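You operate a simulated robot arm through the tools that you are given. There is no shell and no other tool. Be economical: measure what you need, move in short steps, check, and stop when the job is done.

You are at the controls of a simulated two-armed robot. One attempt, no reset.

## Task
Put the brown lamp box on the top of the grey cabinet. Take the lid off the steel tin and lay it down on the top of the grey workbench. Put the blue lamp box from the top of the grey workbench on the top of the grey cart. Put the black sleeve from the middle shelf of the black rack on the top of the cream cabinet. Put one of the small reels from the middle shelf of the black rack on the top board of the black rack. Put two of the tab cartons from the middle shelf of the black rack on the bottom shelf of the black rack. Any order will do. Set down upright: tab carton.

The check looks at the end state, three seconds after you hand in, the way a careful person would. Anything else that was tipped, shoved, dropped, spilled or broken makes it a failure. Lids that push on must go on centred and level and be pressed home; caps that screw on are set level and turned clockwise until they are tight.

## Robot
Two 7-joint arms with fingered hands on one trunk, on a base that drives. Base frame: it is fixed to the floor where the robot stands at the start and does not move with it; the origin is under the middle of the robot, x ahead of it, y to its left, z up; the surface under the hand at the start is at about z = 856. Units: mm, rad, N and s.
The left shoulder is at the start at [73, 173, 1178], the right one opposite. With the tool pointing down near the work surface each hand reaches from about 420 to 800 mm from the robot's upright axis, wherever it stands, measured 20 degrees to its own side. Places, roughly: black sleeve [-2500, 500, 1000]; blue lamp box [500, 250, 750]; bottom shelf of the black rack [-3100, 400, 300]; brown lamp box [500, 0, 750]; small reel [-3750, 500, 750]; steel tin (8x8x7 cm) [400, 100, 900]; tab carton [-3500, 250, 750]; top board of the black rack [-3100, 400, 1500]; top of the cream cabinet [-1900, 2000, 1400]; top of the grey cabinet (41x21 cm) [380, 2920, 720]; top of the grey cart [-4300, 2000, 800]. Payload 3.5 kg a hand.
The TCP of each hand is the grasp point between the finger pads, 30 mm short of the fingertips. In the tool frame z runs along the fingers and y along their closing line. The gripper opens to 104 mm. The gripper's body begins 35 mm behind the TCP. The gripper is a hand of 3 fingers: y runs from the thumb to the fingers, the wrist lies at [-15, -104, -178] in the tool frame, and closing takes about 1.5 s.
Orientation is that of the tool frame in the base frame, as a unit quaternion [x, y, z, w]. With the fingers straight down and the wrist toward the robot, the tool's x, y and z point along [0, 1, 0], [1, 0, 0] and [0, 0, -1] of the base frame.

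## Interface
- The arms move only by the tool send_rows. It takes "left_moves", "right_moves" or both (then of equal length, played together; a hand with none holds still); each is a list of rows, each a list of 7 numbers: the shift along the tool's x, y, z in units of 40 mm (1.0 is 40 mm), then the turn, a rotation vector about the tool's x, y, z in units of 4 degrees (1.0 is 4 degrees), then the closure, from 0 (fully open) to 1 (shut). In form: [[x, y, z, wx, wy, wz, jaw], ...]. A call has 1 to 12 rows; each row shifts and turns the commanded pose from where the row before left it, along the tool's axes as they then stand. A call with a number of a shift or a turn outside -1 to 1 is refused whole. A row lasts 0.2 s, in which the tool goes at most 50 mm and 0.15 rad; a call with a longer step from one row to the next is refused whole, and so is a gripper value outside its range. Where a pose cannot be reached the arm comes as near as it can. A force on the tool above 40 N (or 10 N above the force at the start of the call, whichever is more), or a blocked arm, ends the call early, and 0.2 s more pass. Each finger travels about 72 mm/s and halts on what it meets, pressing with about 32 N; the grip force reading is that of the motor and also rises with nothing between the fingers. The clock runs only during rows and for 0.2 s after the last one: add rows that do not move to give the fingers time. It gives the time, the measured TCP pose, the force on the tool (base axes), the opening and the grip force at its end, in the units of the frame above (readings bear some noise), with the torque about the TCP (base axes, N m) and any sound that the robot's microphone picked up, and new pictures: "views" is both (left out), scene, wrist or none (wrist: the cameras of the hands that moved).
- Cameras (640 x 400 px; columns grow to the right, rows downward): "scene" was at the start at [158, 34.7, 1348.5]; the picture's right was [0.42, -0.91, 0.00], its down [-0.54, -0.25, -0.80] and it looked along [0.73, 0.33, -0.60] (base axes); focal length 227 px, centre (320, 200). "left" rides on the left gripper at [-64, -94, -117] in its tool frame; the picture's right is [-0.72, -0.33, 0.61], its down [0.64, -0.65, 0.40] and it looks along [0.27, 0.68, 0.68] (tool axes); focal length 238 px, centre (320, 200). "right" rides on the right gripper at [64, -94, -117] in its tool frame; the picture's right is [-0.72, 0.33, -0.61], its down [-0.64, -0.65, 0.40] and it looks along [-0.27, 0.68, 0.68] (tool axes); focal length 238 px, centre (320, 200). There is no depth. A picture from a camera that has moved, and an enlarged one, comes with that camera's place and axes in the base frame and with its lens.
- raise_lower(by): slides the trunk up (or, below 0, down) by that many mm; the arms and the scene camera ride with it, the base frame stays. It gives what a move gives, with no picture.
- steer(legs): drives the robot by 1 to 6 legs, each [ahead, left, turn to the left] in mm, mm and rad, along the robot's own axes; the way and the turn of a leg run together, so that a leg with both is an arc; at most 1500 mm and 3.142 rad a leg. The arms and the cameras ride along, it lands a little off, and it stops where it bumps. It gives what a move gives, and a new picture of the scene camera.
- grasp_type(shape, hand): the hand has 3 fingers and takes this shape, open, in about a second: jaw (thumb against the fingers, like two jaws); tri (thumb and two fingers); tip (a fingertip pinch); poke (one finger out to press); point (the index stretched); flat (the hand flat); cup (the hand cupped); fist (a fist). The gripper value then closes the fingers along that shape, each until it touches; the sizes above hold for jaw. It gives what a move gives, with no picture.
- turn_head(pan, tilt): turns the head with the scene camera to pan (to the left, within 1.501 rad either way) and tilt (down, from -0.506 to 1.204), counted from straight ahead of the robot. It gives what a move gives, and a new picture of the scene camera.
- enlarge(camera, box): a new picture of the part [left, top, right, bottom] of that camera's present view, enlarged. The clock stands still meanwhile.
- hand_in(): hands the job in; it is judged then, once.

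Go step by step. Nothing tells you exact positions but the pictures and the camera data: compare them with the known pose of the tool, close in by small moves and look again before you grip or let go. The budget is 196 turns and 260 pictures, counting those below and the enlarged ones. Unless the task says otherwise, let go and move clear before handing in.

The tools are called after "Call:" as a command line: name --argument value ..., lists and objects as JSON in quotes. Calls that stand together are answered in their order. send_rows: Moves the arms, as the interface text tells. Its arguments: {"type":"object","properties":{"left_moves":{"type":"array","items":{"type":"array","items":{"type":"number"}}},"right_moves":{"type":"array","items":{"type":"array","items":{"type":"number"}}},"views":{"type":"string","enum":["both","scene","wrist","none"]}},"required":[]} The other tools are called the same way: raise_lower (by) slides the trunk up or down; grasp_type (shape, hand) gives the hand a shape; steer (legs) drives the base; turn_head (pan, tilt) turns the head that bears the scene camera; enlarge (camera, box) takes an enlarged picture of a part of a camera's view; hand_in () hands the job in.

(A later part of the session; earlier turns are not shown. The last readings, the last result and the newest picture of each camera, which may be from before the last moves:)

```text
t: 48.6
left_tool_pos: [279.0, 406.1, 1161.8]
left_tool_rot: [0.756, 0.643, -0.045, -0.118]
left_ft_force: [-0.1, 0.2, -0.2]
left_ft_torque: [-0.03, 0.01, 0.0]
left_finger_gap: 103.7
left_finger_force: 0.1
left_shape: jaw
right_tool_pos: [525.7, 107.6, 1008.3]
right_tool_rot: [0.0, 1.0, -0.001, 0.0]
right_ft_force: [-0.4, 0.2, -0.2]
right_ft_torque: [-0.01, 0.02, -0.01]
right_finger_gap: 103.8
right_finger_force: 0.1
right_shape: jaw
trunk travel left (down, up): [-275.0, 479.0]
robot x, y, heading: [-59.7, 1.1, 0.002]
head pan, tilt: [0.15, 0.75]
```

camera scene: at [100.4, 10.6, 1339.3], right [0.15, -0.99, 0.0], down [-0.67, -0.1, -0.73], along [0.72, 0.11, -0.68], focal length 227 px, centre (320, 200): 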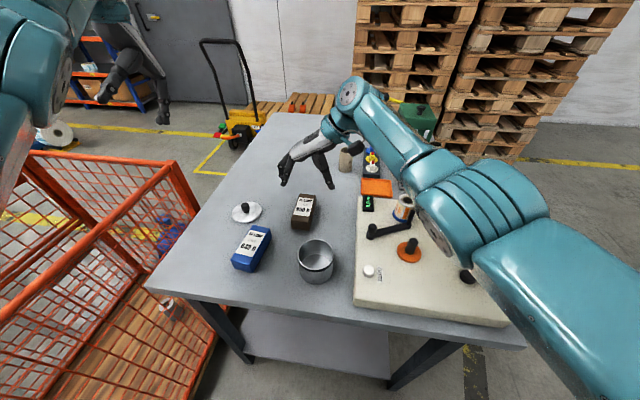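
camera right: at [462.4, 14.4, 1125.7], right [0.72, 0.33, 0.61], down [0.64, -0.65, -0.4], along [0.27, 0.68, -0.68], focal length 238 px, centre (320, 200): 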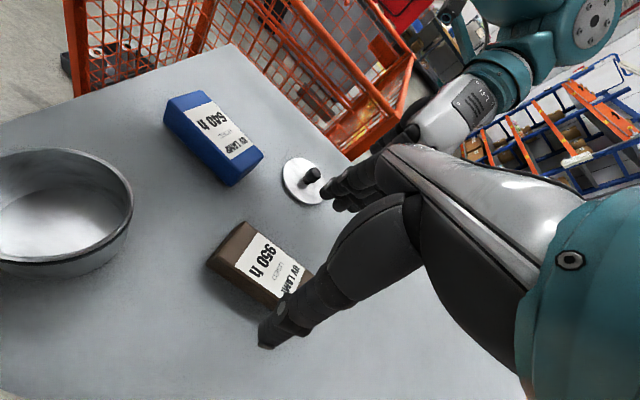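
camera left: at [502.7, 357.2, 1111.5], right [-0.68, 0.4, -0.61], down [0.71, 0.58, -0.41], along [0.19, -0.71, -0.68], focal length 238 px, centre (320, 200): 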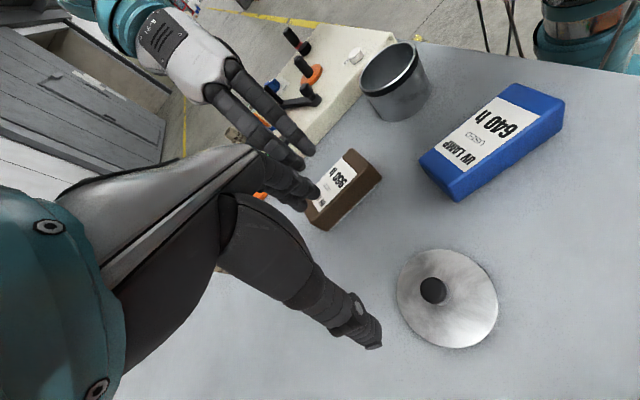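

Good. Now I correct the tilt, move to above the blue box and begin turning.

Call:
send_rows --left_moves '[[-0.66, 0.72, 0.3, -0.68, -0.24, 0, 0], [-0.66, 0.72, 0.3, -0.68, -0.24, 0, 0], [-0.66, 0.72, 0.3, -0.68, -0.24, 0, 0], [-0.66, 0.72, 0.3, -0.68, -0.24, 0, 0], [-0.66, 0.72, 0.3, -0.68, -0.24, 0, 0], [0, 0, 0, 0, 0, 1, 0], [0, 0, 0, 0, 0, 1, 0], [0, 0, 0, 0, 0, 1, 0], [0, 0, 0, 0, 0, 1, 0], [0, 0, 0, 0, 0, 1, 0]]' --views "none"

```text
t: 50.8
left_tool_pos: [389.6, 257.5, 1074.7]
left_tool_rot: [0.863, 0.506, -0.001, -0.001]
left_ft_force: [0.2, -0.9, -0.7]
left_ft_torque: [0.02, 0.0, 0.01]
left_finger_gap: 104.1
left_finger_force: 0.1
left_shape: jaw
right_tool_pos: [525.6, 108.1, 1009.2]
right_tool_rot: [0.001, 1.0, 0.0, 0.0]
right_ft_force: [0.0, 0.0, -0.2]
right_ft_torque: [0.0, -0.01, -0.01]
right_finger_gap: 103.9
right_finger_force: 0.1
right_shape: jaw
trunk travel left (down, up): [-275.0, 479.0]
robot x, y, heading: [-61.2, -0.6, -0.003]
head pan, tilt: [0.15, 0.75]
```

Call:
send_rows --left_moves '[[0, 0, 0, 0, 0, 1, 0], [0, 0, 0, 0, 0, 1, 0], [0, 0, 0, 0, 0, 1, 0], [0, 0, 0, 0, 0, 1, 0], [0, 0, 0, 0, 0, 1, 0], [0, 0, 0, 0, 0, 1, 0], [0, 0, 0, 0, 0, 1, 0], [0, 0, 0, 0, 0, 1, 0], [0, 0, 0, 0, 0, 1, 0], [0, 0, 0, 0, 0, 1, 0]]' --views "none"

Call:
send_rows --left_moves '[[0, 0, 0, 0, 0, 1, 0], [0, 0, 0, 0, 0, 1, 0], [0, 0, 0, 0, 0, 1, 0], [0, 0, 0, 0, 0, 1, 0], [0, 0, 0, 0, 0, 1, 0], [0, 0, 0, 0, 0, 1, 0], [0, 0, 0, 0, 0, 1, 0]]' --views "both"

```text
t: 53.0
left_tool_pos: [389.3, 258.9, 1075.3]
left_tool_rot: [0.984, 0.18, -0.002, -0.001]
left_ft_force: [-1.0, 0.8, 0.2]
left_ft_torque: [0.0, 0.0, 0.03]
left_finger_gap: 103.8
left_finger_force: 0.0
left_shape: jaw
right_tool_pos: [525.0, 108.9, 1008.9]
right_tool_rot: [0.0, 1.0, 0.0, 0.0]
right_ft_force: [0.7, -0.6, -0.3]
right_ft_torque: [-0.03, 0.02, 0.04]
right_finger_gap: 103.8
right_finger_force: 0.2
right_shape: jaw
trunk travel left (down, up): [-275.0, 479.0]
robot x, y, heading: [-64.7, 3.6, -0.003]
head pan, tilt: [0.15, 0.75]
```

```text
t: 54.6
left_tool_pos: [389.3, 259.7, 1076.1]
left_tool_rot: [0.998, -0.063, -0.001, 0.0]
left_ft_force: [-0.1, 0.0, 0.1]
left_ft_torque: [-0.02, -0.01, 0.0]
left_finger_gap: 103.9
left_finger_force: 0.0
left_shape: jaw
right_tool_pos: [526.0, 107.8, 1009.9]
right_tool_rot: [0.0, 1.0, 0.0, -0.001]
right_ft_force: [0.1, 0.0, 0.4]
right_ft_torque: [-0.03, 0.0, 0.0]
right_finger_gap: 103.6
right_finger_force: 0.1
right_shape: jaw
trunk travel left (down, up): [-275.0, 479.0]
robot x, y, heading: [-59.4, -3.8, 0.002]
head pan, tilt: [0.15, 0.75]
camera scene: at [100.8, 10.9, 1339.2], right [0.15, -0.99, 0.0], down [-0.67, -0.1, -0.73], along [0.72, 0.11, -0.68], focal length 227 px, centre (320, 200)
camera left: at [338.7, 360.4, 1191.9], right [-0.67, 0.41, -0.61], down [0.72, 0.57, -0.41], along [0.18, -0.71, -0.68], focal length 238 px, centre (320, 200)
```

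scene: 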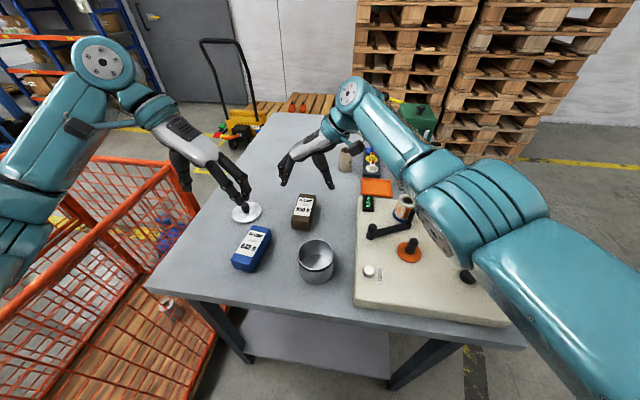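
left: 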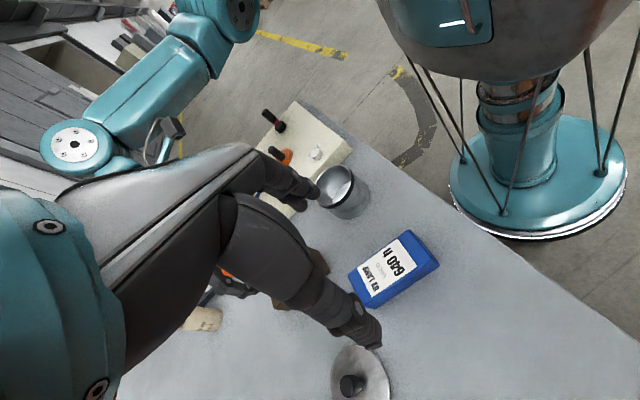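

Both hands are over their boxes, but the right arm is nearly straight. I drive forward 55 mm for margin and then correct.

Call:
steer --legs '[[55, 0, 0]]'

```text
t: 55.5
left_tool_pos: [444.6, 260.0, 1074.8]
left_tool_rot: [0.998, -0.062, -0.002, -0.001]
left_ft_force: [0.0, 0.8, -0.2]
left_ft_torque: [-0.02, -0.01, -0.03]
left_finger_gap: 103.7
left_finger_force: 0.1
left_shape: jaw
right_tool_pos: [581.1, 108.0, 1007.9]
right_tool_rot: [-0.001, 1.0, 0.0, -0.001]
right_ft_force: [0.4, 0.0, 0.4]
right_ft_torque: [-0.01, 0.06, 0.07]
right_finger_gap: 104.0
right_finger_force: 0.1
right_shape: jaw
trunk travel left (down, up): [-275.0, 479.0]
robot x, y, heading: [-3.5, -3.3, 0.003]
head pan, tilt: [0.15, 0.75]
camera scene: at [157.6, 11.3, 1339.1], right [0.15, -0.99, 0.0], down [-0.68, -0.1, -0.73], along [0.72, 0.11, -0.68], focal length 227 px, centre (320, 200)
```

scene: 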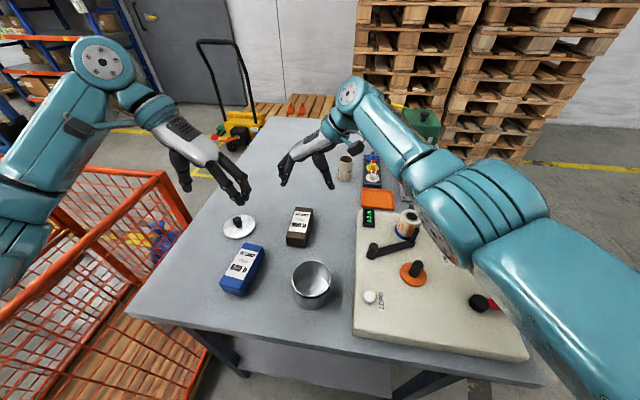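

Call:
send_rows --left_moves '[[-0.28, 0.24, 0.65, 0, 0, 0, 0], [-0.28, 0.24, 0.65, 0, 0, 0, 0], [-0.28, 0.24, 0.65, 0, 0, 0, 0], [-0.28, 0.24, 0.65, 0, 0, 0, 0], [0, 0, 0, 0, 0, 0, 0]]' --right_moves '[[0.26, 0.09, 0, 0, 0, 0, 0], [0.26, 0.09, 0.2, 0, 0, 0, 0], [0.26, 0.09, 0.4, 0, 0, 0, 0], [0.26, 0.09, 0.4, 0, 0, 0, 0], [0, 0, 0, 0, 0, 0, 0]]' --views "wrist"

```text
t: 56.7
left_tool_pos: [395.4, 226.1, 972.0]
left_tool_rot: [0.998, -0.061, -0.001, 0.001]
left_ft_force: [0.4, -0.4, -0.1]
left_ft_torque: [-0.04, -0.03, -0.01]
left_finger_gap: 103.8
left_finger_force: 0.0
left_shape: jaw
right_tool_pos: [539.9, 122.9, 968.1]
right_tool_rot: [0.0, 1.0, 0.0, 0.001]
right_ft_force: [0.0, 0.6, 0.3]
right_ft_torque: [0.0, -0.01, 0.0]
right_finger_gap: 103.7
right_finger_force: 0.1
right_shape: jaw
trunk travel left (down, up): [-275.0, 479.0]
robot x, y, heading: [-7.1, 2.6, 0.003]
head pan, tilt: [0.15, 0.75]
camera right: at [477.5, 28.7, 1085.0], right [0.72, 0.33, 0.61], down [0.64, -0.65, -0.4], along [0.27, 0.68, -0.68], focal length 238 px, centre (320, 200)
camera left: at [344.1, 327.1, 1088.4], right [-0.67, 0.41, -0.61], down [0.72, 0.57, -0.41], along [0.18, -0.71, -0.68], focal length 238 px, centre (320, 200)
```

right: 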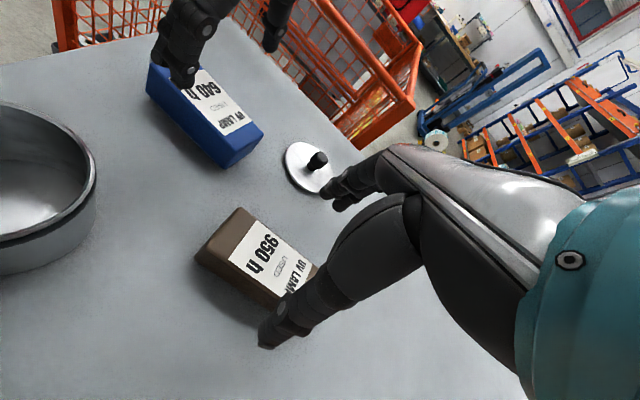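
left: 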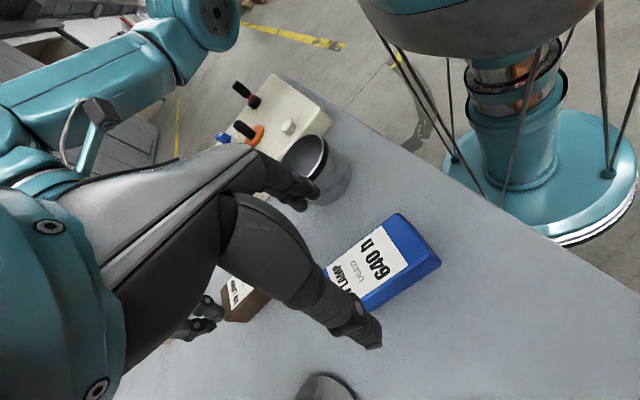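

Both centred. I descend to z≈890 so the fingertips are just above the bench.

Call:
send_rows --left_moves '[[0.15, 0.05, 0.7, 0, 0, 0, 0], [0, 0, 0.7, 0, 0, 0, 0], [0, 0, 0.6, 0, 0, 0, 0], [0, 0, 0, 0, 0, 0, 0]]' --right_moves '[[0, 0, 0.65, 0, 0, 0, 0], [0, 0, 0.65, 0, 0, 0, 0], [0, 0, 0.6, 0, 0, 0, 0], [0, 0, 0, 0, 0, 0, 0]]' --views "wrist"

```text
t: 57.7
left_tool_pos: [401.3, 224.7, 894.4]
left_tool_rot: [0.998, -0.061, -0.001, 0.0]
left_ft_force: [-0.3, -0.5, 0.3]
left_ft_torque: [0.01, -0.01, 0.04]
left_finger_gap: 103.7
left_finger_force: 0.1
left_shape: jaw
right_tool_pos: [540.5, 120.8, 891.3]
right_tool_rot: [-0.001, 1.0, 0.0, 0.0]
right_ft_force: [-0.7, 0.3, 0.5]
right_ft_torque: [0.01, 0.01, -0.02]
right_finger_gap: 103.4
right_finger_force: 0.1
right_shape: jaw
trunk travel left (down, up): [-275.0, 479.0]
robot x, y, heading: [-3.6, -2.0, -0.002]
head pan, tilt: [0.15, 0.75]
camera right: at [476.4, 27.0, 1008.8], right [0.72, 0.33, 0.61], down [0.64, -0.65, -0.4], along [0.27, 0.68, -0.68], focal length 238 px, centre (320, 200)
camera left: at [351.2, 324.9, 1009.4], right [-0.67, 0.41, -0.61], down [0.72, 0.57, -0.41], along [0.18, -0.71, -0.68], focal length 238 px, centre (320, 200)
```

right: 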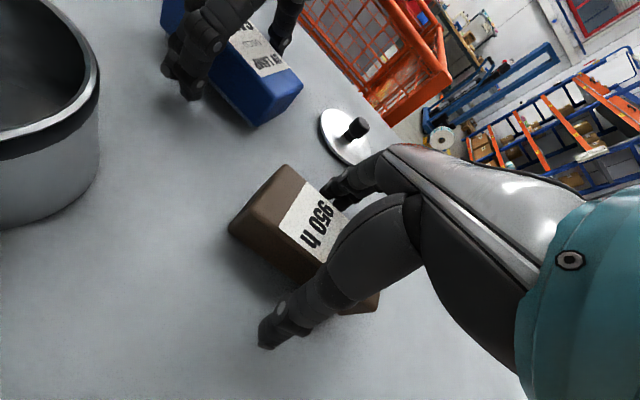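
left: 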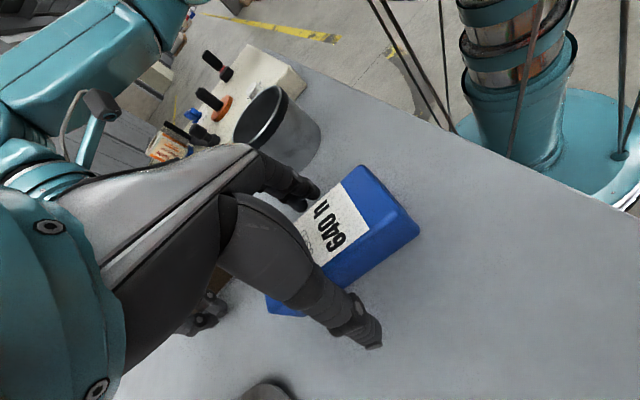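

Both straddle their boxes. Closing both hands now.

Call:
send_rows --left_moves '[[0, 0, 0, 0, 0, 0, 0.3], [0, 0, 0, 0, 0, 0, 0.5], [0, 0, 0, 0, 0, 0, 0.8], [0, 0, 0, 0, 0, 0, 1], [0, 0, 0, 0, 0, 0, 1], [0, 0, 0, 0, 0, 0, 1], [0, 0, 0, 0, 0, 0, 1]]' --right_moves '[[0, 0, 0, 0, 0, 0, 0.3], [0, 0, 0, 0, 0, 0, 0.5], [0, 0, 0, 0, 0, 0, 0.8], [0, 0, 0, 0, 0, 0, 1], [0, 0, 0, 0, 0, 0, 1], [0, 0, 0, 0, 0, 0, 1], [0, 0, 0, 0, 0, 0, 1]]' --views "wrist"

```text
t: 59.3
left_tool_pos: [402.5, 223.5, 892.2]
left_tool_rot: [0.998, -0.061, -0.002, 0.001]
left_ft_force: [0.2, 0.5, 0.1]
left_ft_torque: [-0.03, -0.01, -0.01]
left_finger_gap: 44.1
left_finger_force: 32.2
left_shape: jaw
right_tool_pos: [539.9, 120.2, 892.7]
right_tool_rot: [-0.002, 1.0, 0.0, 0.0]
right_ft_force: [0.3, 0.2, -0.5]
right_ft_torque: [0.03, 0.01, -0.01]
right_finger_gap: 43.8
right_finger_force: 32.3
right_shape: jaw
trunk travel left (down, up): [-275.0, 479.0]
robot x, y, heading: [-3.7, -3.0, 0.002]
head pan, tilt: [0.15, 0.75]
camera right: at [476.6, 27.0, 1009.0], right [0.72, 0.33, 0.61], down [0.64, -0.65, -0.4], along [0.27, 0.68, -0.68], focal length 238 px, centre (320, 200)
camera left: at [351.3, 325.1, 1009.5], right [-0.68, 0.41, -0.61], down [0.72, 0.57, -0.41], along [0.18, -0.71, -0.68], focal length 238 px, centre (320, 200)
```

right: 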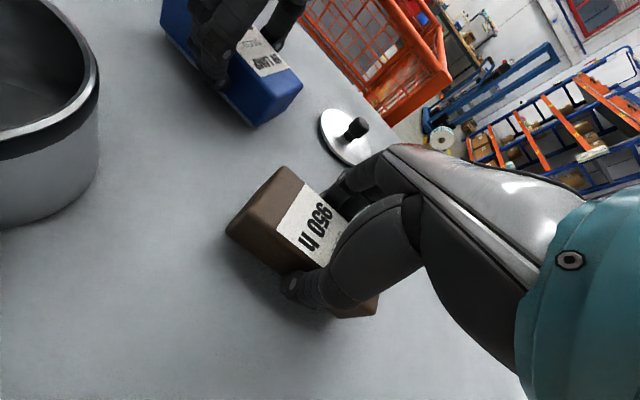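
left: 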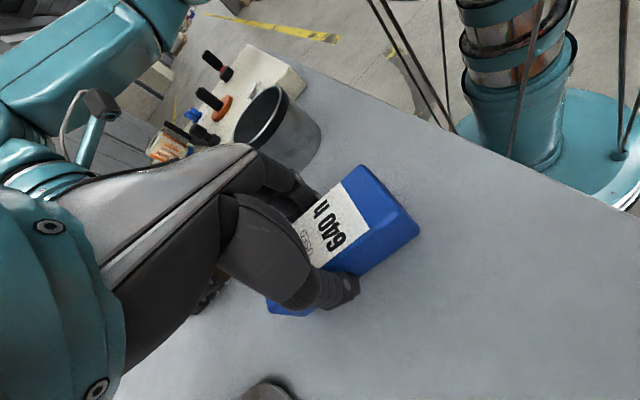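

Both gripped at 44 mm. I lift both 180 mm.

Call:
send_rows --left_moves '[[0, 0, -0.5, 0, 0, 0, 1], [0, 0, -0.8, 0, 0, 0, 1], [0, 0, -0.8, 0, 0, 0, 1], [0, 0, -0.8, 0, 0, 0, 1], [0, 0, -0.8, 0, 0, 0, 1], [0, 0, -0.8, 0, 0, 0, 1]]' --right_moves '[[0, 0, -0.5, 0, 0, 0, 1], [0, 0, -0.8, 0, 0, 0, 1], [0, 0, -0.8, 0, 0, 0, 1], [0, 0, -0.8, 0, 0, 0, 1], [0, 0, -0.8, 0, 0, 0, 1], [0, 0, -0.8, 0, 0, 0, 1]]' --views "scene"

```text
t: 60.7
left_tool_pos: [399.4, 224.6, 1071.8]
left_tool_rot: [0.998, -0.062, -0.001, 0.001]
left_ft_force: [0.1, -0.3, -2.4]
left_ft_torque: [-0.02, -0.03, 0.02]
left_finger_gap: 44.2
left_finger_force: 32.0
left_shape: jaw
right_tool_pos: [537.5, 123.2, 1074.4]
right_tool_rot: [-0.001, 1.0, 0.0, 0.0]
right_ft_force: [0.5, 0.2, -2.8]
right_ft_torque: [-0.01, 0.0, 0.02]
right_finger_gap: 44.0
right_finger_force: 32.2
right_shape: jaw
trunk travel left (down, up): [-275.0, 479.0]
robot x, y, heading: [-2.6, -0.8, 0.004]
head pan, tilt: [0.15, 0.75]
camera scene: at [156.3, 11.2, 1339.3], right [0.15, -0.99, 0.0], down [-0.67, -0.1, -0.73], along [0.72, 0.11, -0.68], focal length 227 px, centre (320, 200)
```

scene: 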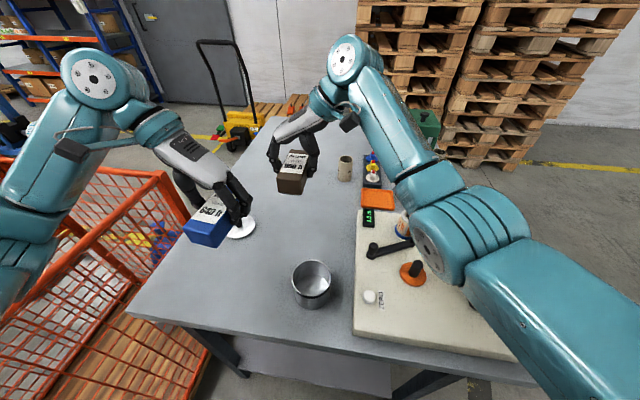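

Both boxes are up. I back out, turn left and drive past the cage toward the grey cabinet.

Call:
steer --legs '[[-800, 0, 0], [0, 0, 1.571], [1300, 0, 0]]'

Call:
turn_head --pan -0.5 --tilt 0.4

```text
t: 64.6
left_tool_pos: [-323.4, 225.0, 1071.0]
left_tool_rot: [0.998, -0.065, -0.002, 0.0]
left_ft_force: [0.6, -0.3, -2.9]
left_ft_torque: [0.01, -0.01, -0.02]
left_finger_gap: 44.1
left_finger_force: 31.9
left_shape: jaw
right_tool_pos: [-187.4, 121.4, 1072.6]
right_tool_rot: [0.001, 1.0, -0.001, 0.0]
right_ft_force: [-0.2, 0.1, -2.8]
right_ft_torque: [0.0, 0.01, -0.02]
right_finger_gap: 44.0
right_finger_force: 31.6
right_shape: jaw
trunk travel left (down, up): [-275.0, 479.0]
robot x, y, heading: [-729.3, -0.9, -0.008]
head pan, tilt: [0.15, 0.75]
stopped in leg 1: the robot was blocked; the commanded pose is now the measured one
camera scene: at [-567.5, 12.0, 1338.9], right [0.14, -0.99, 0.0], down [-0.68, -0.1, -0.73], along [0.72, 0.11, -0.68], focal length 227 px, centre (320, 200)
```

scene: 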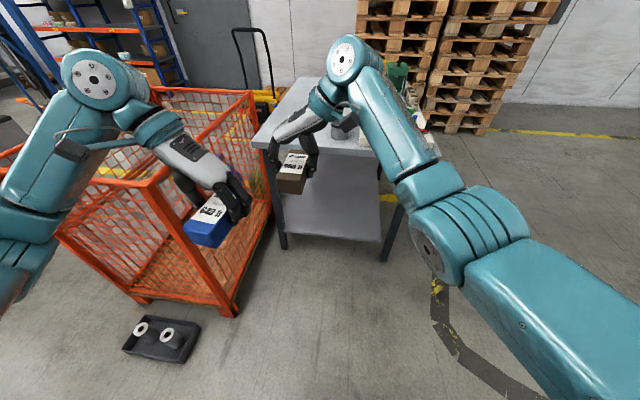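

```text
t: 65.6
left_tool_pos: [-324.7, 224.3, 1072.1]
left_tool_rot: [0.998, -0.064, 0.0, 0.001]
left_ft_force: [0.1, -0.3, -3.0]
left_ft_torque: [-0.01, -0.01, -0.01]
left_finger_gap: 44.2
left_finger_force: 32.0
left_shape: jaw
right_tool_pos: [-187.2, 120.7, 1075.1]
right_tool_rot: [0.002, 1.0, 0.0, 0.001]
right_ft_force: [-0.6, -0.4, -2.5]
right_ft_torque: [-0.01, 0.01, 0.0]
right_finger_gap: 43.7
right_finger_force: 31.8
right_shape: jaw
trunk travel left (down, up): [-275.0, 479.0]
robot x, y, heading: [-730.6, 6.0, -0.008]
head pan, tilt: [-0.499, 0.4]
camera scene: at [-570.0, -44.8, 1370.3], right [-0.48, -0.88, 0.0], down [-0.34, 0.19, -0.92], along [0.81, -0.44, -0.39], focal length 227 px, centre (320, 200)
```

scene: 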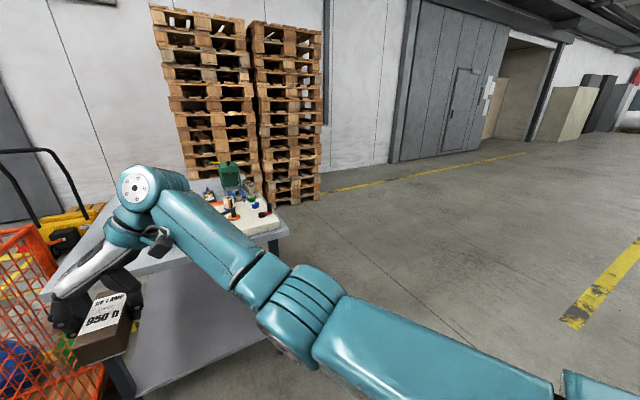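

I bumped something behind at x≈−730. I look around at both sides.

Call:
turn_head --pan 1.5 --tilt 0.65

Call:
turn_head --pan -1.5 --tilt 0.65

```text
t: 67.6
left_tool_pos: [-324.5, 222.4, 1072.0]
left_tool_rot: [0.998, -0.065, 0.0, 0.0]
left_ft_force: [-0.2, 0.6, -3.9]
left_ft_torque: [0.03, -0.04, 0.0]
left_finger_gap: 44.2
left_finger_force: 32.3
left_shape: jaw
right_tool_pos: [-186.7, 122.1, 1074.3]
right_tool_rot: [0.002, 1.0, 0.0, 0.001]
right_ft_force: [0.8, -0.2, -2.7]
right_ft_torque: [0.01, 0.02, 0.01]
right_finger_gap: 43.8
right_finger_force: 32.0
right_shape: jaw
trunk travel left (down, up): [-275.0, 479.0]
robot x, y, heading: [-732.6, 2.8, -0.009]
head pan, tilt: [1.499, 0.649]
camera scene: at [-644.4, 86.5, 1347.8], right [1.0, -0.08, 0.0], down [-0.05, -0.6, -0.8], along [0.06, 0.79, -0.6], focal length 227 px, centre (320, 200)
```

scene: 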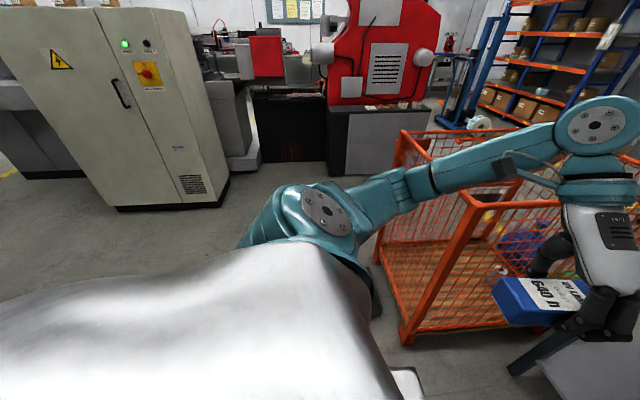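

```text
t: 70.2
left_tool_pos: [-323.9, 224.0, 1071.1]
left_tool_rot: [0.998, -0.064, -0.001, 0.0]
left_ft_force: [-0.1, -0.2, -3.5]
left_ft_torque: [0.0, 0.01, 0.0]
left_finger_gap: 44.0
left_finger_force: 31.9
left_shape: jaw
right_tool_pos: [-187.8, 122.1, 1074.5]
right_tool_rot: [0.001, 1.0, 0.0, 0.0]
right_ft_force: [-0.5, 0.5, -3.2]
right_ft_torque: [0.01, 0.0, 0.0]
right_finger_gap: 44.3
right_finger_force: 32.2
right_shape: jaw
trunk travel left (down, up): [-275.0, 479.0]
robot x, y, heading: [-730.8, 3.7, -0.002]
head pan, tilt: [-1.499, 0.649]
camera scene: at [-645.3, -86.7, 1347.8], right [-1.0, -0.07, 0.0], down [-0.04, 0.6, -0.8], along [0.05, -0.79, -0.6], focal length 227 px, centre (320, 200)
```

scene: 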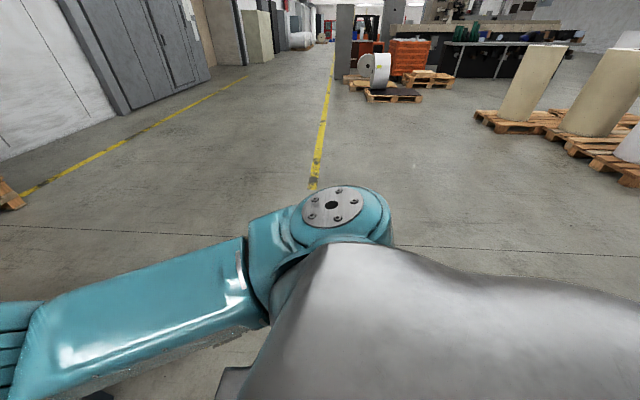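

Something lies behind me out of sight. I move forward 120, turn left 1.2 rad and look back.

Call:
steer --legs '[[120, 0, 0], [0, 0, 1.2]]'

Call:
turn_head --pan 1.4 --tilt 0.6

```text
t: 74.4
left_tool_pos: [-670.6, 459.8, 1072.4]
left_tool_rot: [0.86, 0.51, -0.001, 0.0]
left_ft_force: [-0.1, -0.5, -2.6]
left_ft_torque: [-0.02, 0.0, 0.01]
left_finger_gap: 43.8
left_finger_force: 32.1
left_shape: jaw
right_tool_pos: [-525.0, 549.0, 1074.4]
right_tool_rot: [-0.564, 0.826, 0.0, 0.0]
right_ft_force: [0.6, -0.4, -3.3]
right_ft_torque: [0.01, -0.01, 0.01]
right_finger_gap: 43.9
right_finger_force: 31.8
right_shape: jaw
trunk travel left (down, up): [-275.0, 479.0]
robot x, y, heading: [-610.1, 3.1, 1.195]
head pan, tilt: [-1.499, 0.649]
camera scene: at [-498.2, 47.2, 1347.8], right [-0.3, -0.95, 0.0], down [-0.58, 0.18, -0.8], along [0.76, -0.24, -0.6], focal length 227 px, centre (320, 200)
```

scene: 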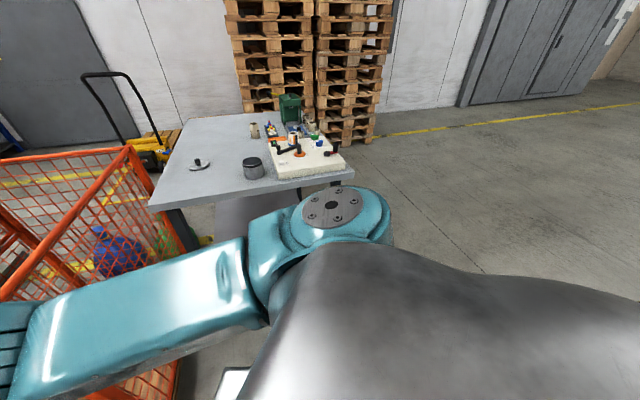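

```text
t: 76.9
left_tool_pos: [-671.0, 459.9, 1071.7]
left_tool_rot: [0.86, 0.51, -0.001, 0.0]
left_ft_force: [1.0, -1.0, -3.4]
left_ft_torque: [0.01, 0.04, 0.02]
left_finger_gap: 44.2
left_finger_force: 32.0
left_shape: jaw
right_tool_pos: [-525.3, 550.2, 1075.6]
right_tool_rot: [-0.564, 0.826, 0.001, 0.001]
right_ft_force: [0.2, 0.5, -2.3]
right_ft_torque: [0.0, 0.0, -0.01]
right_finger_gap: 44.2
right_finger_force: 31.8
right_shape: jaw
trunk travel left (down, up): [-275.0, 479.0]
robot x, y, heading: [-611.2, 2.7, 1.198]
head pan, tilt: [1.4, 0.6]
camera scene: at [-656.4, 119.2, 1352.1], right [0.52, 0.85, 0.0], down [0.48, -0.29, -0.82], along [-0.7, 0.43, -0.57], focal length 227 px, centre (320, 200)
```

scene: 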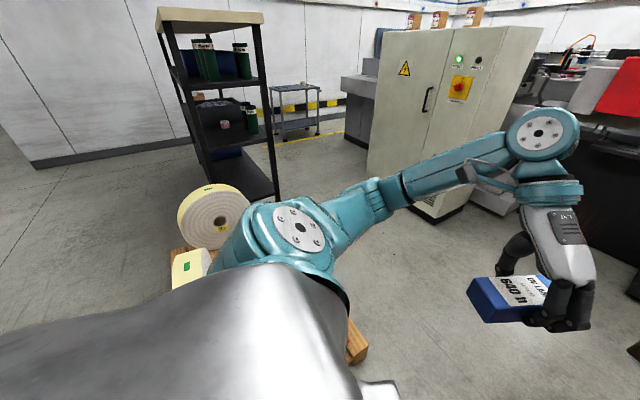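

A pallet with big reels stands behind-left, and a tray lies on the floor beside the cage near (−335, 876). I look down ahead to map the gap.

Call:
turn_head --pan 0.3 --tilt 0.85

Call:
turn_head --pan 1.1 --tilt 1.0

```text
t: 78.3
left_tool_pos: [-669.9, 460.2, 1071.6]
left_tool_rot: [0.86, 0.51, -0.001, 0.001]
left_ft_force: [-0.1, -1.1, -3.5]
left_ft_torque: [0.01, 0.05, -0.03]
left_finger_gap: 44.1
left_finger_force: 32.2
left_shape: jaw
right_tool_pos: [-524.9, 550.6, 1074.3]
right_tool_rot: [-0.564, 0.826, 0.001, 0.001]
right_ft_force: [0.1, 0.0, -3.6]
right_ft_torque: [0.01, 0.0, -0.03]
right_finger_gap: 43.6
right_finger_force: 32.2
right_shape: jaw
trunk travel left (down, up): [-275.0, 479.0]
robot x, y, heading: [-607.5, 6.7, 1.195]
head pan, tilt: [0.3, 0.85]
camera scene: at [-575.1, 151.2, 1331.2], right [1.0, -0.07, 0.0], down [-0.06, -0.75, -0.66], along [0.05, 0.66, -0.75], focal length 227 px, centre (320, 200)
```

scene: 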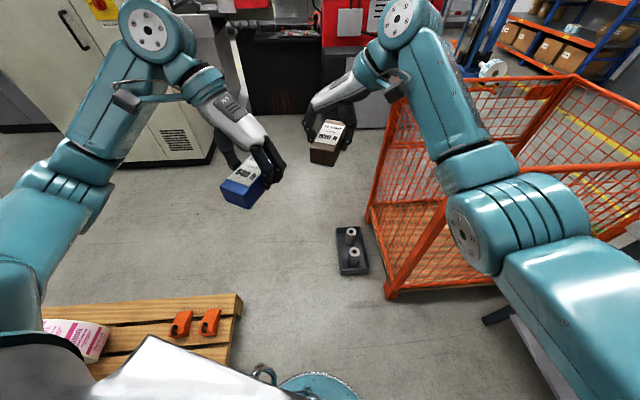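

```text
t: 79.4
left_tool_pos: [-670.3, 459.0, 1073.3]
left_tool_rot: [0.861, 0.509, 0.0, 0.0]
left_ft_force: [0.7, 0.3, -2.3]
left_ft_torque: [0.0, 0.01, 0.01]
left_finger_gap: 43.8
left_finger_force: 32.0
left_shape: jaw
right_tool_pos: [-525.6, 551.0, 1075.1]
right_tool_rot: [-0.563, 0.826, 0.0, 0.0]
right_ft_force: [-0.1, 0.6, -2.5]
right_ft_torque: [0.04, 0.01, 0.0]
right_finger_gap: 43.9
right_finger_force: 31.0
right_shape: jaw
trunk travel left (down, up): [-275.0, 479.0]
robot x, y, heading: [-606.4, -0.7, 1.201]
head pan, tilt: [1.1, 1.0]
camera scene: at [-627.0, 125.5, 1320.1], right [0.75, 0.66, 0.0], down [0.56, -0.63, -0.54], along [-0.36, 0.4, -0.84], focal length 227 px, centre (320, 200)
```

scene: 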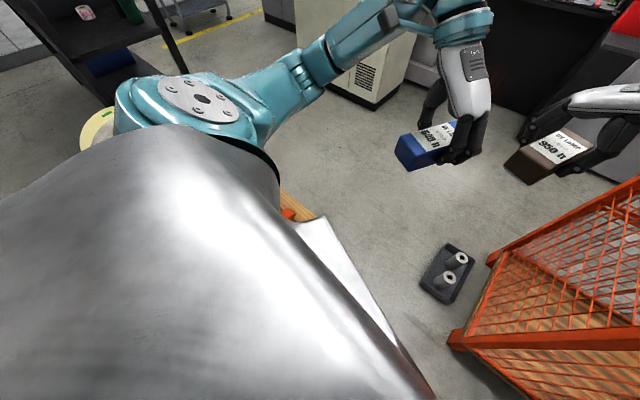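

The gap between pallet (x≈−950) and tray (x≈−413) fits the base along x≈−682. I turn, align and drive through in checked steps.

Call:
steer --legs '[[0, 0, 0.371], [0, 74, 0]]'

```text
t: 81.6
left_tool_pos: [-907.4, 406.0, 1071.4]
left_tool_rot: [0.75, 0.661, 0.0, 0.001]
left_ft_force: [0.0, 0.3, -3.0]
left_ft_torque: [0.0, -0.03, 0.0]
left_finger_gap: 44.1
left_finger_force: 31.6
left_shape: jaw
right_tool_pos: [-805.0, 544.0, 1074.9]
right_tool_rot: [0.707, -0.707, -0.001, 0.0]
right_ft_force: [-0.4, -0.6, -2.5]
right_ft_torque: [-0.03, -0.02, 0.01]
right_finger_gap: 44.0
right_finger_force: 32.3
right_shape: jaw
trunk travel left (down, up): [-275.0, 479.0]
robot x, y, heading: [-681.7, 0.4, 1.568]
head pan, tilt: [1.1, 1.0]
camera scene: at [-745.7, 110.6, 1320.0], right [0.46, 0.89, 0.0], down [0.75, -0.38, -0.54], along [-0.48, 0.25, -0.84], focal length 227 px, centre (320, 200)
```

scene: 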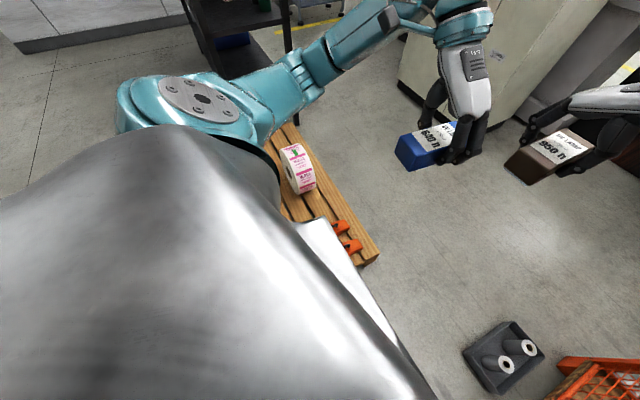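

Call:
steer --legs '[[1500, 0, 0], [450, 0, 0]]'

Call:
turn_head --pan -0.7 --tilt 0.5

```text
t: 91.4
left_tool_pos: [-872.3, 2376.3, 1072.1]
left_tool_rot: [0.76, 0.65, -0.001, 0.0]
left_ft_force: [0.3, 0.3, -3.1]
left_ft_torque: [0.03, 0.03, 0.0]
left_finger_gap: 44.1
left_finger_force: 31.9
left_shape: jaw
right_tool_pos: [-767.7, 2505.0, 1074.3]
right_tool_rot: [-0.704, 0.71, -0.004, -0.001]
right_ft_force: [4.8, -5.0, -1.2]
right_ft_torque: [0.28, 0.31, 0.17]
right_finger_gap: 44.0
right_finger_force: 32.4
right_shape: jaw
trunk travel left (down, up): [-275.0, 479.0]
robot x, y, heading: [-661.8, 1962.6, 1.543]
head pan, tilt: [1.1, 1.0]
stopped in leg 2: the force on the tool passed its limit at 42 N (the readings are from after the stop); the commanded pose is now the measured one
camera scene: at [-718.9, 2075.7, 1320.3], right [0.48, 0.88, 0.0], down [0.74, -0.4, -0.54], along [-0.47, 0.26, -0.84], focal length 227 px, centre (320, 200)
```

scene: 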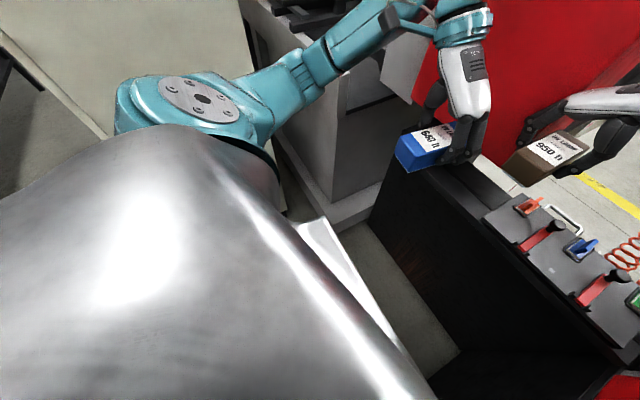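

```text
t: 93.2
left_tool_pos: [-871.6, 2375.0, 1072.1]
left_tool_rot: [0.759, 0.651, -0.001, 0.0]
left_ft_force: [-0.6, 0.1, -3.1]
left_ft_torque: [0.01, -0.01, 0.02]
left_finger_gap: 44.1
left_finger_force: 31.5
left_shape: jaw
right_tool_pos: [-768.5, 2504.7, 1073.5]
right_tool_rot: [-0.704, 0.711, -0.005, -0.001]
right_ft_force: [5.6, -10.4, -2.4]
right_ft_torque: [0.39, 0.36, 0.25]
right_finger_gap: 43.8
right_finger_force: 31.6
right_shape: jaw
trunk travel left (down, up): [-275.0, 479.0]
robot x, y, heading: [-659.9, 1966.2, 1.543]
head pan, tilt: [-0.7, 0.499]
camera scene: at [-597.1, 2109.9, 1361.3], right [0.75, -0.67, 0.0], down [-0.32, -0.36, -0.88], along [0.58, 0.66, -0.48], focal length 227 px, centre (320, 200)
```

scene: 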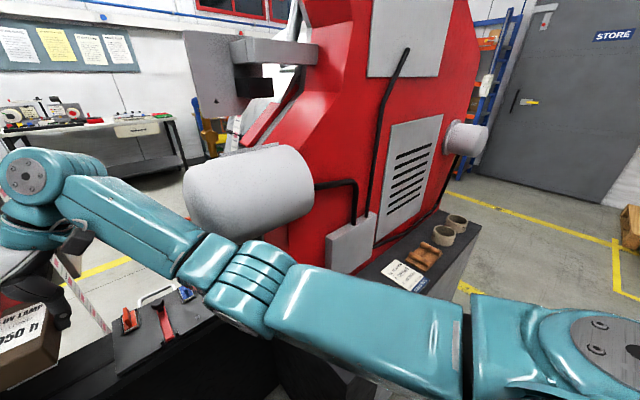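

The right hand touched the red machine's housing. I back off 400 mm and look properly.

Call:
steer --legs '[[-400, 0, 0.028]]'

Call:
turn_head --pan -0.6 --tilt 0.35

```text
t: 95.7
left_tool_pos: [-891.6, 1970.9, 1071.4]
left_tool_rot: [0.75, 0.662, -0.001, 0.001]
left_ft_force: [-0.3, 0.6, -2.7]
left_ft_torque: [-0.01, 0.01, 0.01]
left_finger_gap: 44.0
left_finger_force: 31.5
left_shape: jaw
right_tool_pos: [-791.0, 2104.4, 1072.8]
right_tool_rot: [0.714, -0.7, 0.004, 0.001]
right_ft_force: [-0.1, 0.6, -3.3]
right_ft_torque: [0.03, -0.02, 0.05]
right_finger_gap: 43.7
right_finger_force: 32.3
right_shape: jaw
trunk travel left (down, up): [-275.0, 479.0]
robot x, y, heading: [-669.1, 1566.8, 1.57]
head pan, tilt: [-0.7, 0.499]
camera scene: at [-608.2, 1713.3, 1361.2], right [0.77, -0.64, 0.0], down [-0.31, -0.37, -0.88], along [0.57, 0.67, -0.48], focal length 227 px, centre (320, 200)
```

scene: 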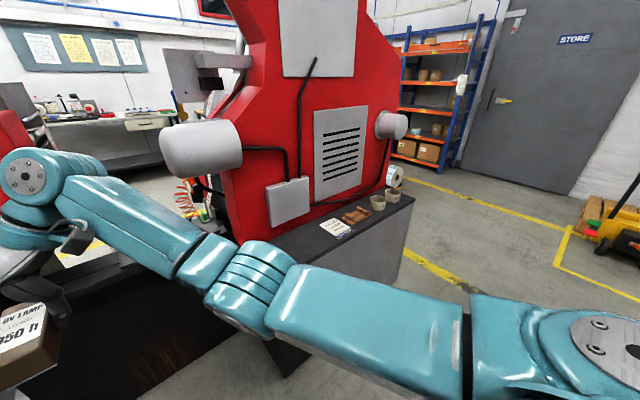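

```text
t: 96.4
left_tool_pos: [-892.4, 1971.4, 1071.5]
left_tool_rot: [0.749, 0.662, -0.001, 0.001]
left_ft_force: [-0.3, 0.1, -3.0]
left_ft_torque: [0.02, -0.01, 0.02]
left_finger_gap: 43.7
left_finger_force: 31.7
left_shape: jaw
right_tool_pos: [-790.4, 2105.1, 1071.8]
right_tool_rot: [0.714, -0.7, 0.004, 0.0]
right_ft_force: [0.4, 0.0, -3.1]
right_ft_torque: [-0.01, 0.02, 0.0]
right_finger_gap: 43.6
right_finger_force: 32.2
right_shape: jaw
trunk travel left (down, up): [-275.0, 479.0]
robot x, y, heading: [-665.4, 1569.5, 1.571]
head pan, tilt: [-0.6, 0.351]
camera scene: at [-614.2, 1721.3, 1374.8], right [0.82, -0.57, 0.0], down [-0.19, -0.28, -0.94], along [0.53, 0.77, -0.34], focal length 227 px, centre (320, 200)
```

scene: 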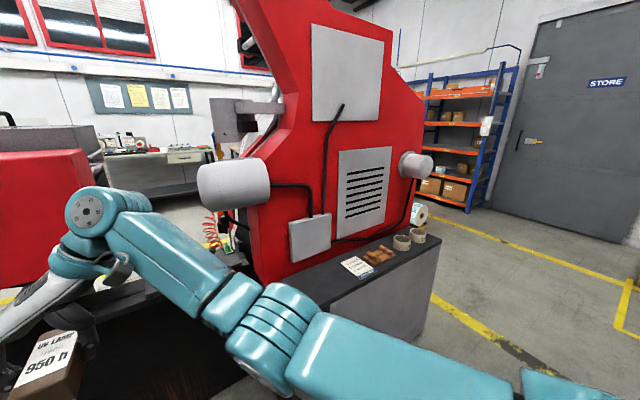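

The exact place [380, 2920, 720] appears to lie behind the red machine. I turn right and drive east between cage and machine to look from the far side.

Call:
steer --legs '[[170, 0, 0], [0, 0, -1.571], [1300, 0, 0]]'

Call:
turn_head --pan 0.9 --tilt 0.4

```text
t: 107.7
left_tool_pos: [1014.3, 1943.0, 1071.8]
left_tool_rot: [0.998, -0.069, -0.002, 0.0]
left_ft_force: [-0.6, 0.4, -3.9]
left_ft_torque: [0.01, -0.03, -0.02]
left_finger_gap: 43.7
left_finger_force: 32.3
left_shape: jaw
right_tool_pos: [1145.1, 1840.4, 1072.0]
right_tool_rot: [-0.003, 1.0, -0.003, -0.003]
right_ft_force: [0.7, 0.6, -2.8]
right_ft_torque: [0.04, 0.0, -0.01]
right_finger_gap: 43.8
right_finger_force: 31.9
right_shape: jaw
trunk travel left (down, up): [-275.0, 479.0]
robot x, y, heading: [603.3, 1723.3, -0.016]
head pan, tilt: [-0.6, 0.351]
camera scene: at [761.0, 1667.9, 1374.8], right [-0.58, -0.82, 0.0], down [-0.28, 0.2, -0.94], along [0.77, -0.54, -0.34], focal length 227 px, centre (320, 200)
```

scene: 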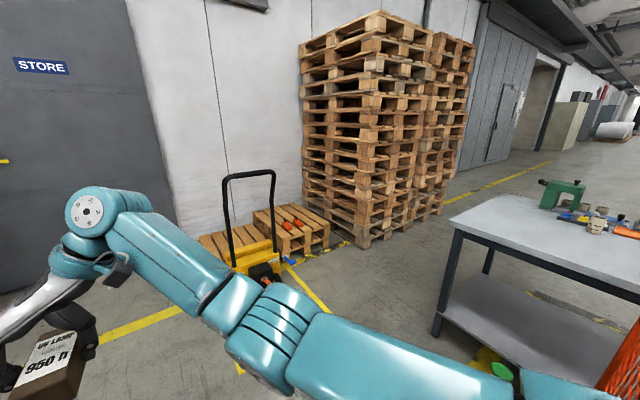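

```text
t: 109.3
left_tool_pos: [1013.6, 1943.1, 1072.1]
left_tool_rot: [0.998, -0.068, -0.001, 0.0]
left_ft_force: [0.2, -0.3, -3.2]
left_ft_torque: [-0.01, -0.01, -0.03]
left_finger_gap: 43.6
left_finger_force: 32.0
left_shape: jaw
right_tool_pos: [1145.0, 1841.1, 1074.0]
right_tool_rot: [-0.004, 1.0, -0.003, -0.004]
right_ft_force: [0.5, -0.6, -2.9]
right_ft_torque: [-0.02, -0.01, 0.03]
right_finger_gap: 43.7
right_finger_force: 32.7
right_shape: jaw
trunk travel left (down, up): [-275.0, 479.0]
robot x, y, heading: [609.1, 1723.0, -0.017]
head pan, tilt: [0.901, 0.4]
camera scene: at [743.2, 1793.3, 1370.3], right [0.77, -0.63, 0.0], down [-0.25, -0.3, -0.92], along [0.58, 0.71, -0.39], focal length 227 px, centre (320, 200)
```

scene: 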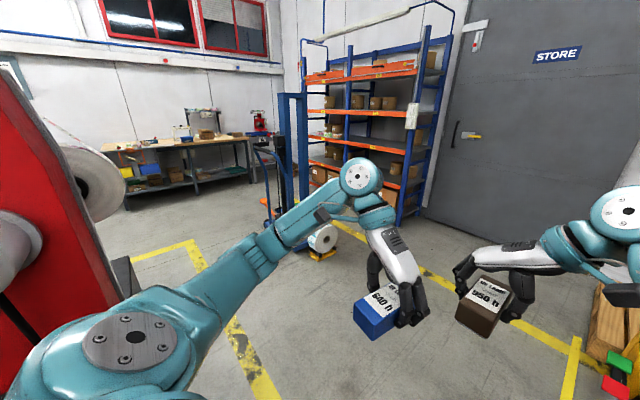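

Call:
turn_head --pan 1.5 --tilt 0.5

```text
t: 110.3
left_tool_pos: [1013.0, 1942.3, 1072.3]
left_tool_rot: [0.998, -0.069, -0.001, -0.001]
left_ft_force: [-0.3, -0.5, -2.4]
left_ft_torque: [0.0, -0.02, 0.01]
left_finger_gap: 43.7
left_finger_force: 31.8
left_shape: jaw
right_tool_pos: [1144.4, 1840.3, 1072.9]
right_tool_rot: [-0.004, 1.0, -0.003, -0.004]
right_ft_force: [-0.5, -0.1, -3.4]
right_ft_torque: [-0.03, 0.03, -0.03]
right_finger_gap: 44.0
right_finger_force: 32.0
right_shape: jaw
trunk travel left (down, up): [-275.0, 479.0]
robot x, y, heading: [607.7, 1723.3, -0.014]
head pan, tilt: [1.499, 0.499]
camera scene: at [692.5, 1812.2, 1361.2], right [1.0, -0.09, 0.0], down [-0.04, -0.48, -0.88], along [0.08, 0.87, -0.48], focal length 227 px, centre (320, 200)
```

scene: 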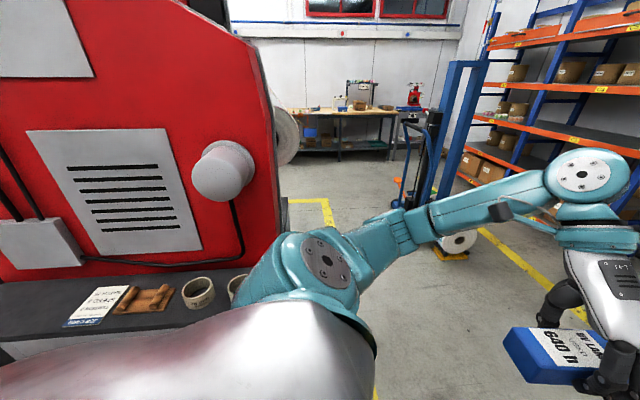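

Call:
steer --legs '[[700, 0, 0.014], [0, 0, 1.571], [1200, 0, 0]]'

Call:
turn_head --pan 1.4 --tilt 0.5

```text
t: 123.5
left_tool_pos: [1083.4, 3295.5, 1070.9]
left_tool_rot: [0.752, 0.66, -0.001, 0.002]
left_ft_force: [0.1, -0.1, -3.3]
left_ft_torque: [-0.01, -0.02, 0.0]
left_finger_gap: 43.5
left_finger_force: 32.1
left_shape: jaw
right_tool_pos: [1185.5, 3428.0, 1073.2]
right_tool_rot: [0.712, -0.702, 0.004, 0.0]
right_ft_force: [0.7, -0.4, -2.5]
right_ft_torque: [-0.02, 0.02, -0.03]
right_finger_gap: 43.9
right_finger_force: 31.9
right_shape: jaw
trunk travel left (down, up): [-275.0, 479.0]
robot x, y, heading: [1305.2, 2890.1, 1.561]
head pan, tilt: [1.499, 0.499]
camera scene: at [1215.1, 2973.9, 1361.2], right [0.08, 1.0, 0.0], down [0.48, -0.04, -0.88], along [-0.88, 0.07, -0.48], focal length 227 px, centre (320, 200)
```

scene: 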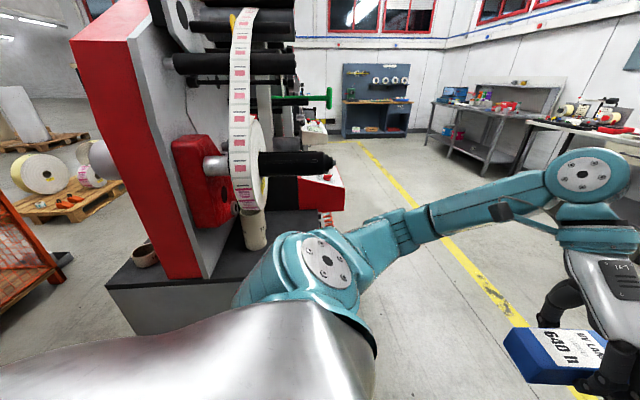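

```text
t: 124.1
left_tool_pos: [1083.5, 3295.6, 1071.6]
left_tool_rot: [0.752, 0.659, -0.002, 0.002]
left_ft_force: [0.2, -0.4, -3.3]
left_ft_torque: [0.04, -0.02, 0.0]
left_finger_gap: 43.6
left_finger_force: 32.0
left_shape: jaw
right_tool_pos: [1184.4, 3427.4, 1073.8]
right_tool_rot: [0.712, -0.703, 0.005, 0.0]
right_ft_force: [-0.3, 0.6, -2.4]
right_ft_torque: [0.0, 0.01, 0.0]
right_finger_gap: 43.8
right_finger_force: 32.1
right_shape: jaw
trunk travel left (down, up): [-275.0, 479.0]
robot x, y, heading: [1302.5, 2891.8, 1.563]
head pan, tilt: [1.4, 0.499]
camera scene: at [1216.2, 2982.5, 1361.2], right [0.18, 0.98, 0.0], down [0.47, -0.08, -0.88], along [-0.86, 0.15, -0.48], focal length 227 px, centre (320, 200)
```

scene: 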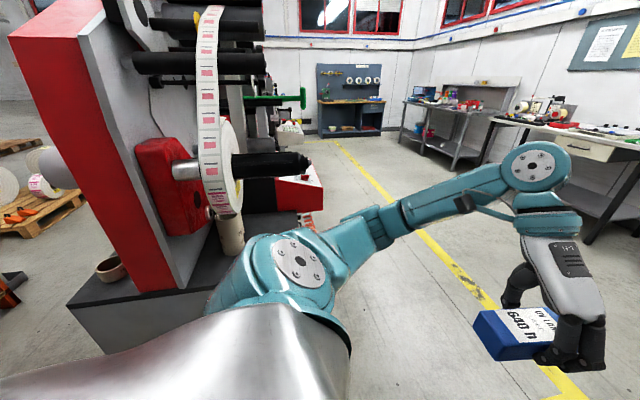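

The red machine stands on the grey cabinet; its free top faces north, under rollers. I drive round to the north side and face south.

Call:
steer --legs '[[860, 0, 0.01], [0, 0, 1.571], [0, 0, 1.571], [0, -900, 0]]'

Call:
turn_head --pan 0.0 --tilt 0.55

```text
t: 140.8
left_tool_pos: [649.9, 3322.2, 1072.2]
left_tool_rot: [-0.673, 0.74, 0.002, 0.001]
left_ft_force: [0.6, 0.5, -2.9]
left_ft_torque: [-0.02, 0.02, -0.04]
left_finger_gap: 43.3
left_finger_force: 31.5
left_shape: jaw
right_tool_pos: [553.5, 3187.1, 1072.7]
right_tool_rot: [0.69, 0.724, 0.001, -0.004]
right_ft_force: [0.3, -0.1, -4.1]
right_ft_torque: [0.03, 0.02, 0.0]
right_finger_gap: 43.4
right_finger_force: 31.9
right_shape: jaw
trunk travel left (down, up): [-275.0, 479.0]
robot x, y, heading: [412.0, 3721.4, -1.544]
head pan, tilt: [1.4, 0.499]
camera scene: at [506.5, 3626.2, 1361.2], right [-0.14, -0.99, 0.0], down [-0.47, 0.07, -0.88], along [0.87, -0.12, -0.48], focal length 227 px, centre (320, 200)
```

scene: 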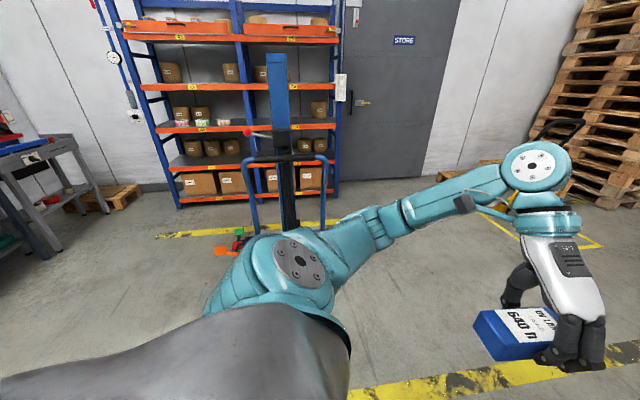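

```text
t: 142.3
left_tool_pos: [649.8, 3321.3, 1071.4]
left_tool_rot: [-0.672, 0.74, 0.002, 0.001]
left_ft_force: [-0.5, -0.2, -3.4]
left_ft_torque: [0.01, 0.01, 0.02]
left_finger_gap: 43.6
left_finger_force: 31.8
left_shape: jaw
right_tool_pos: [553.5, 3187.0, 1072.3]
right_tool_rot: [0.69, 0.724, 0.0, -0.004]
right_ft_force: [0.7, 0.4, -2.9]
right_ft_torque: [0.04, -0.02, 0.0]
right_finger_gap: 43.6
right_finger_force: 32.0
right_shape: jaw
trunk travel left (down, up): [-275.0, 479.0]
robot x, y, heading: [409.6, 3718.3, -1.546]
head pan, tilt: [0.0, 0.55]
camera scene: at [419.4, 3549.4, 1356.6], right [-1.0, -0.03, 0.0], down [-0.02, 0.52, -0.85], along [0.02, -0.85, -0.52], focal length 227 px, centre (320, 200)
```

scene: 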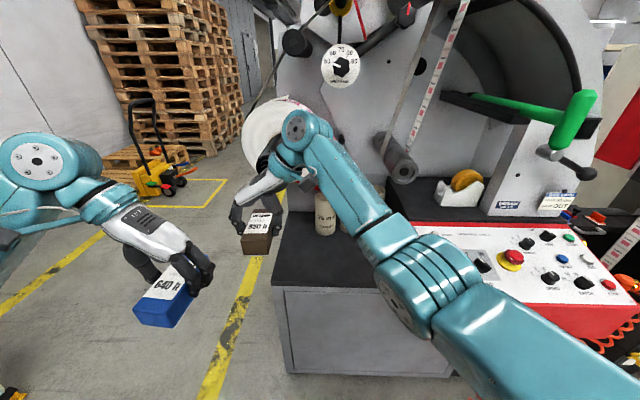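

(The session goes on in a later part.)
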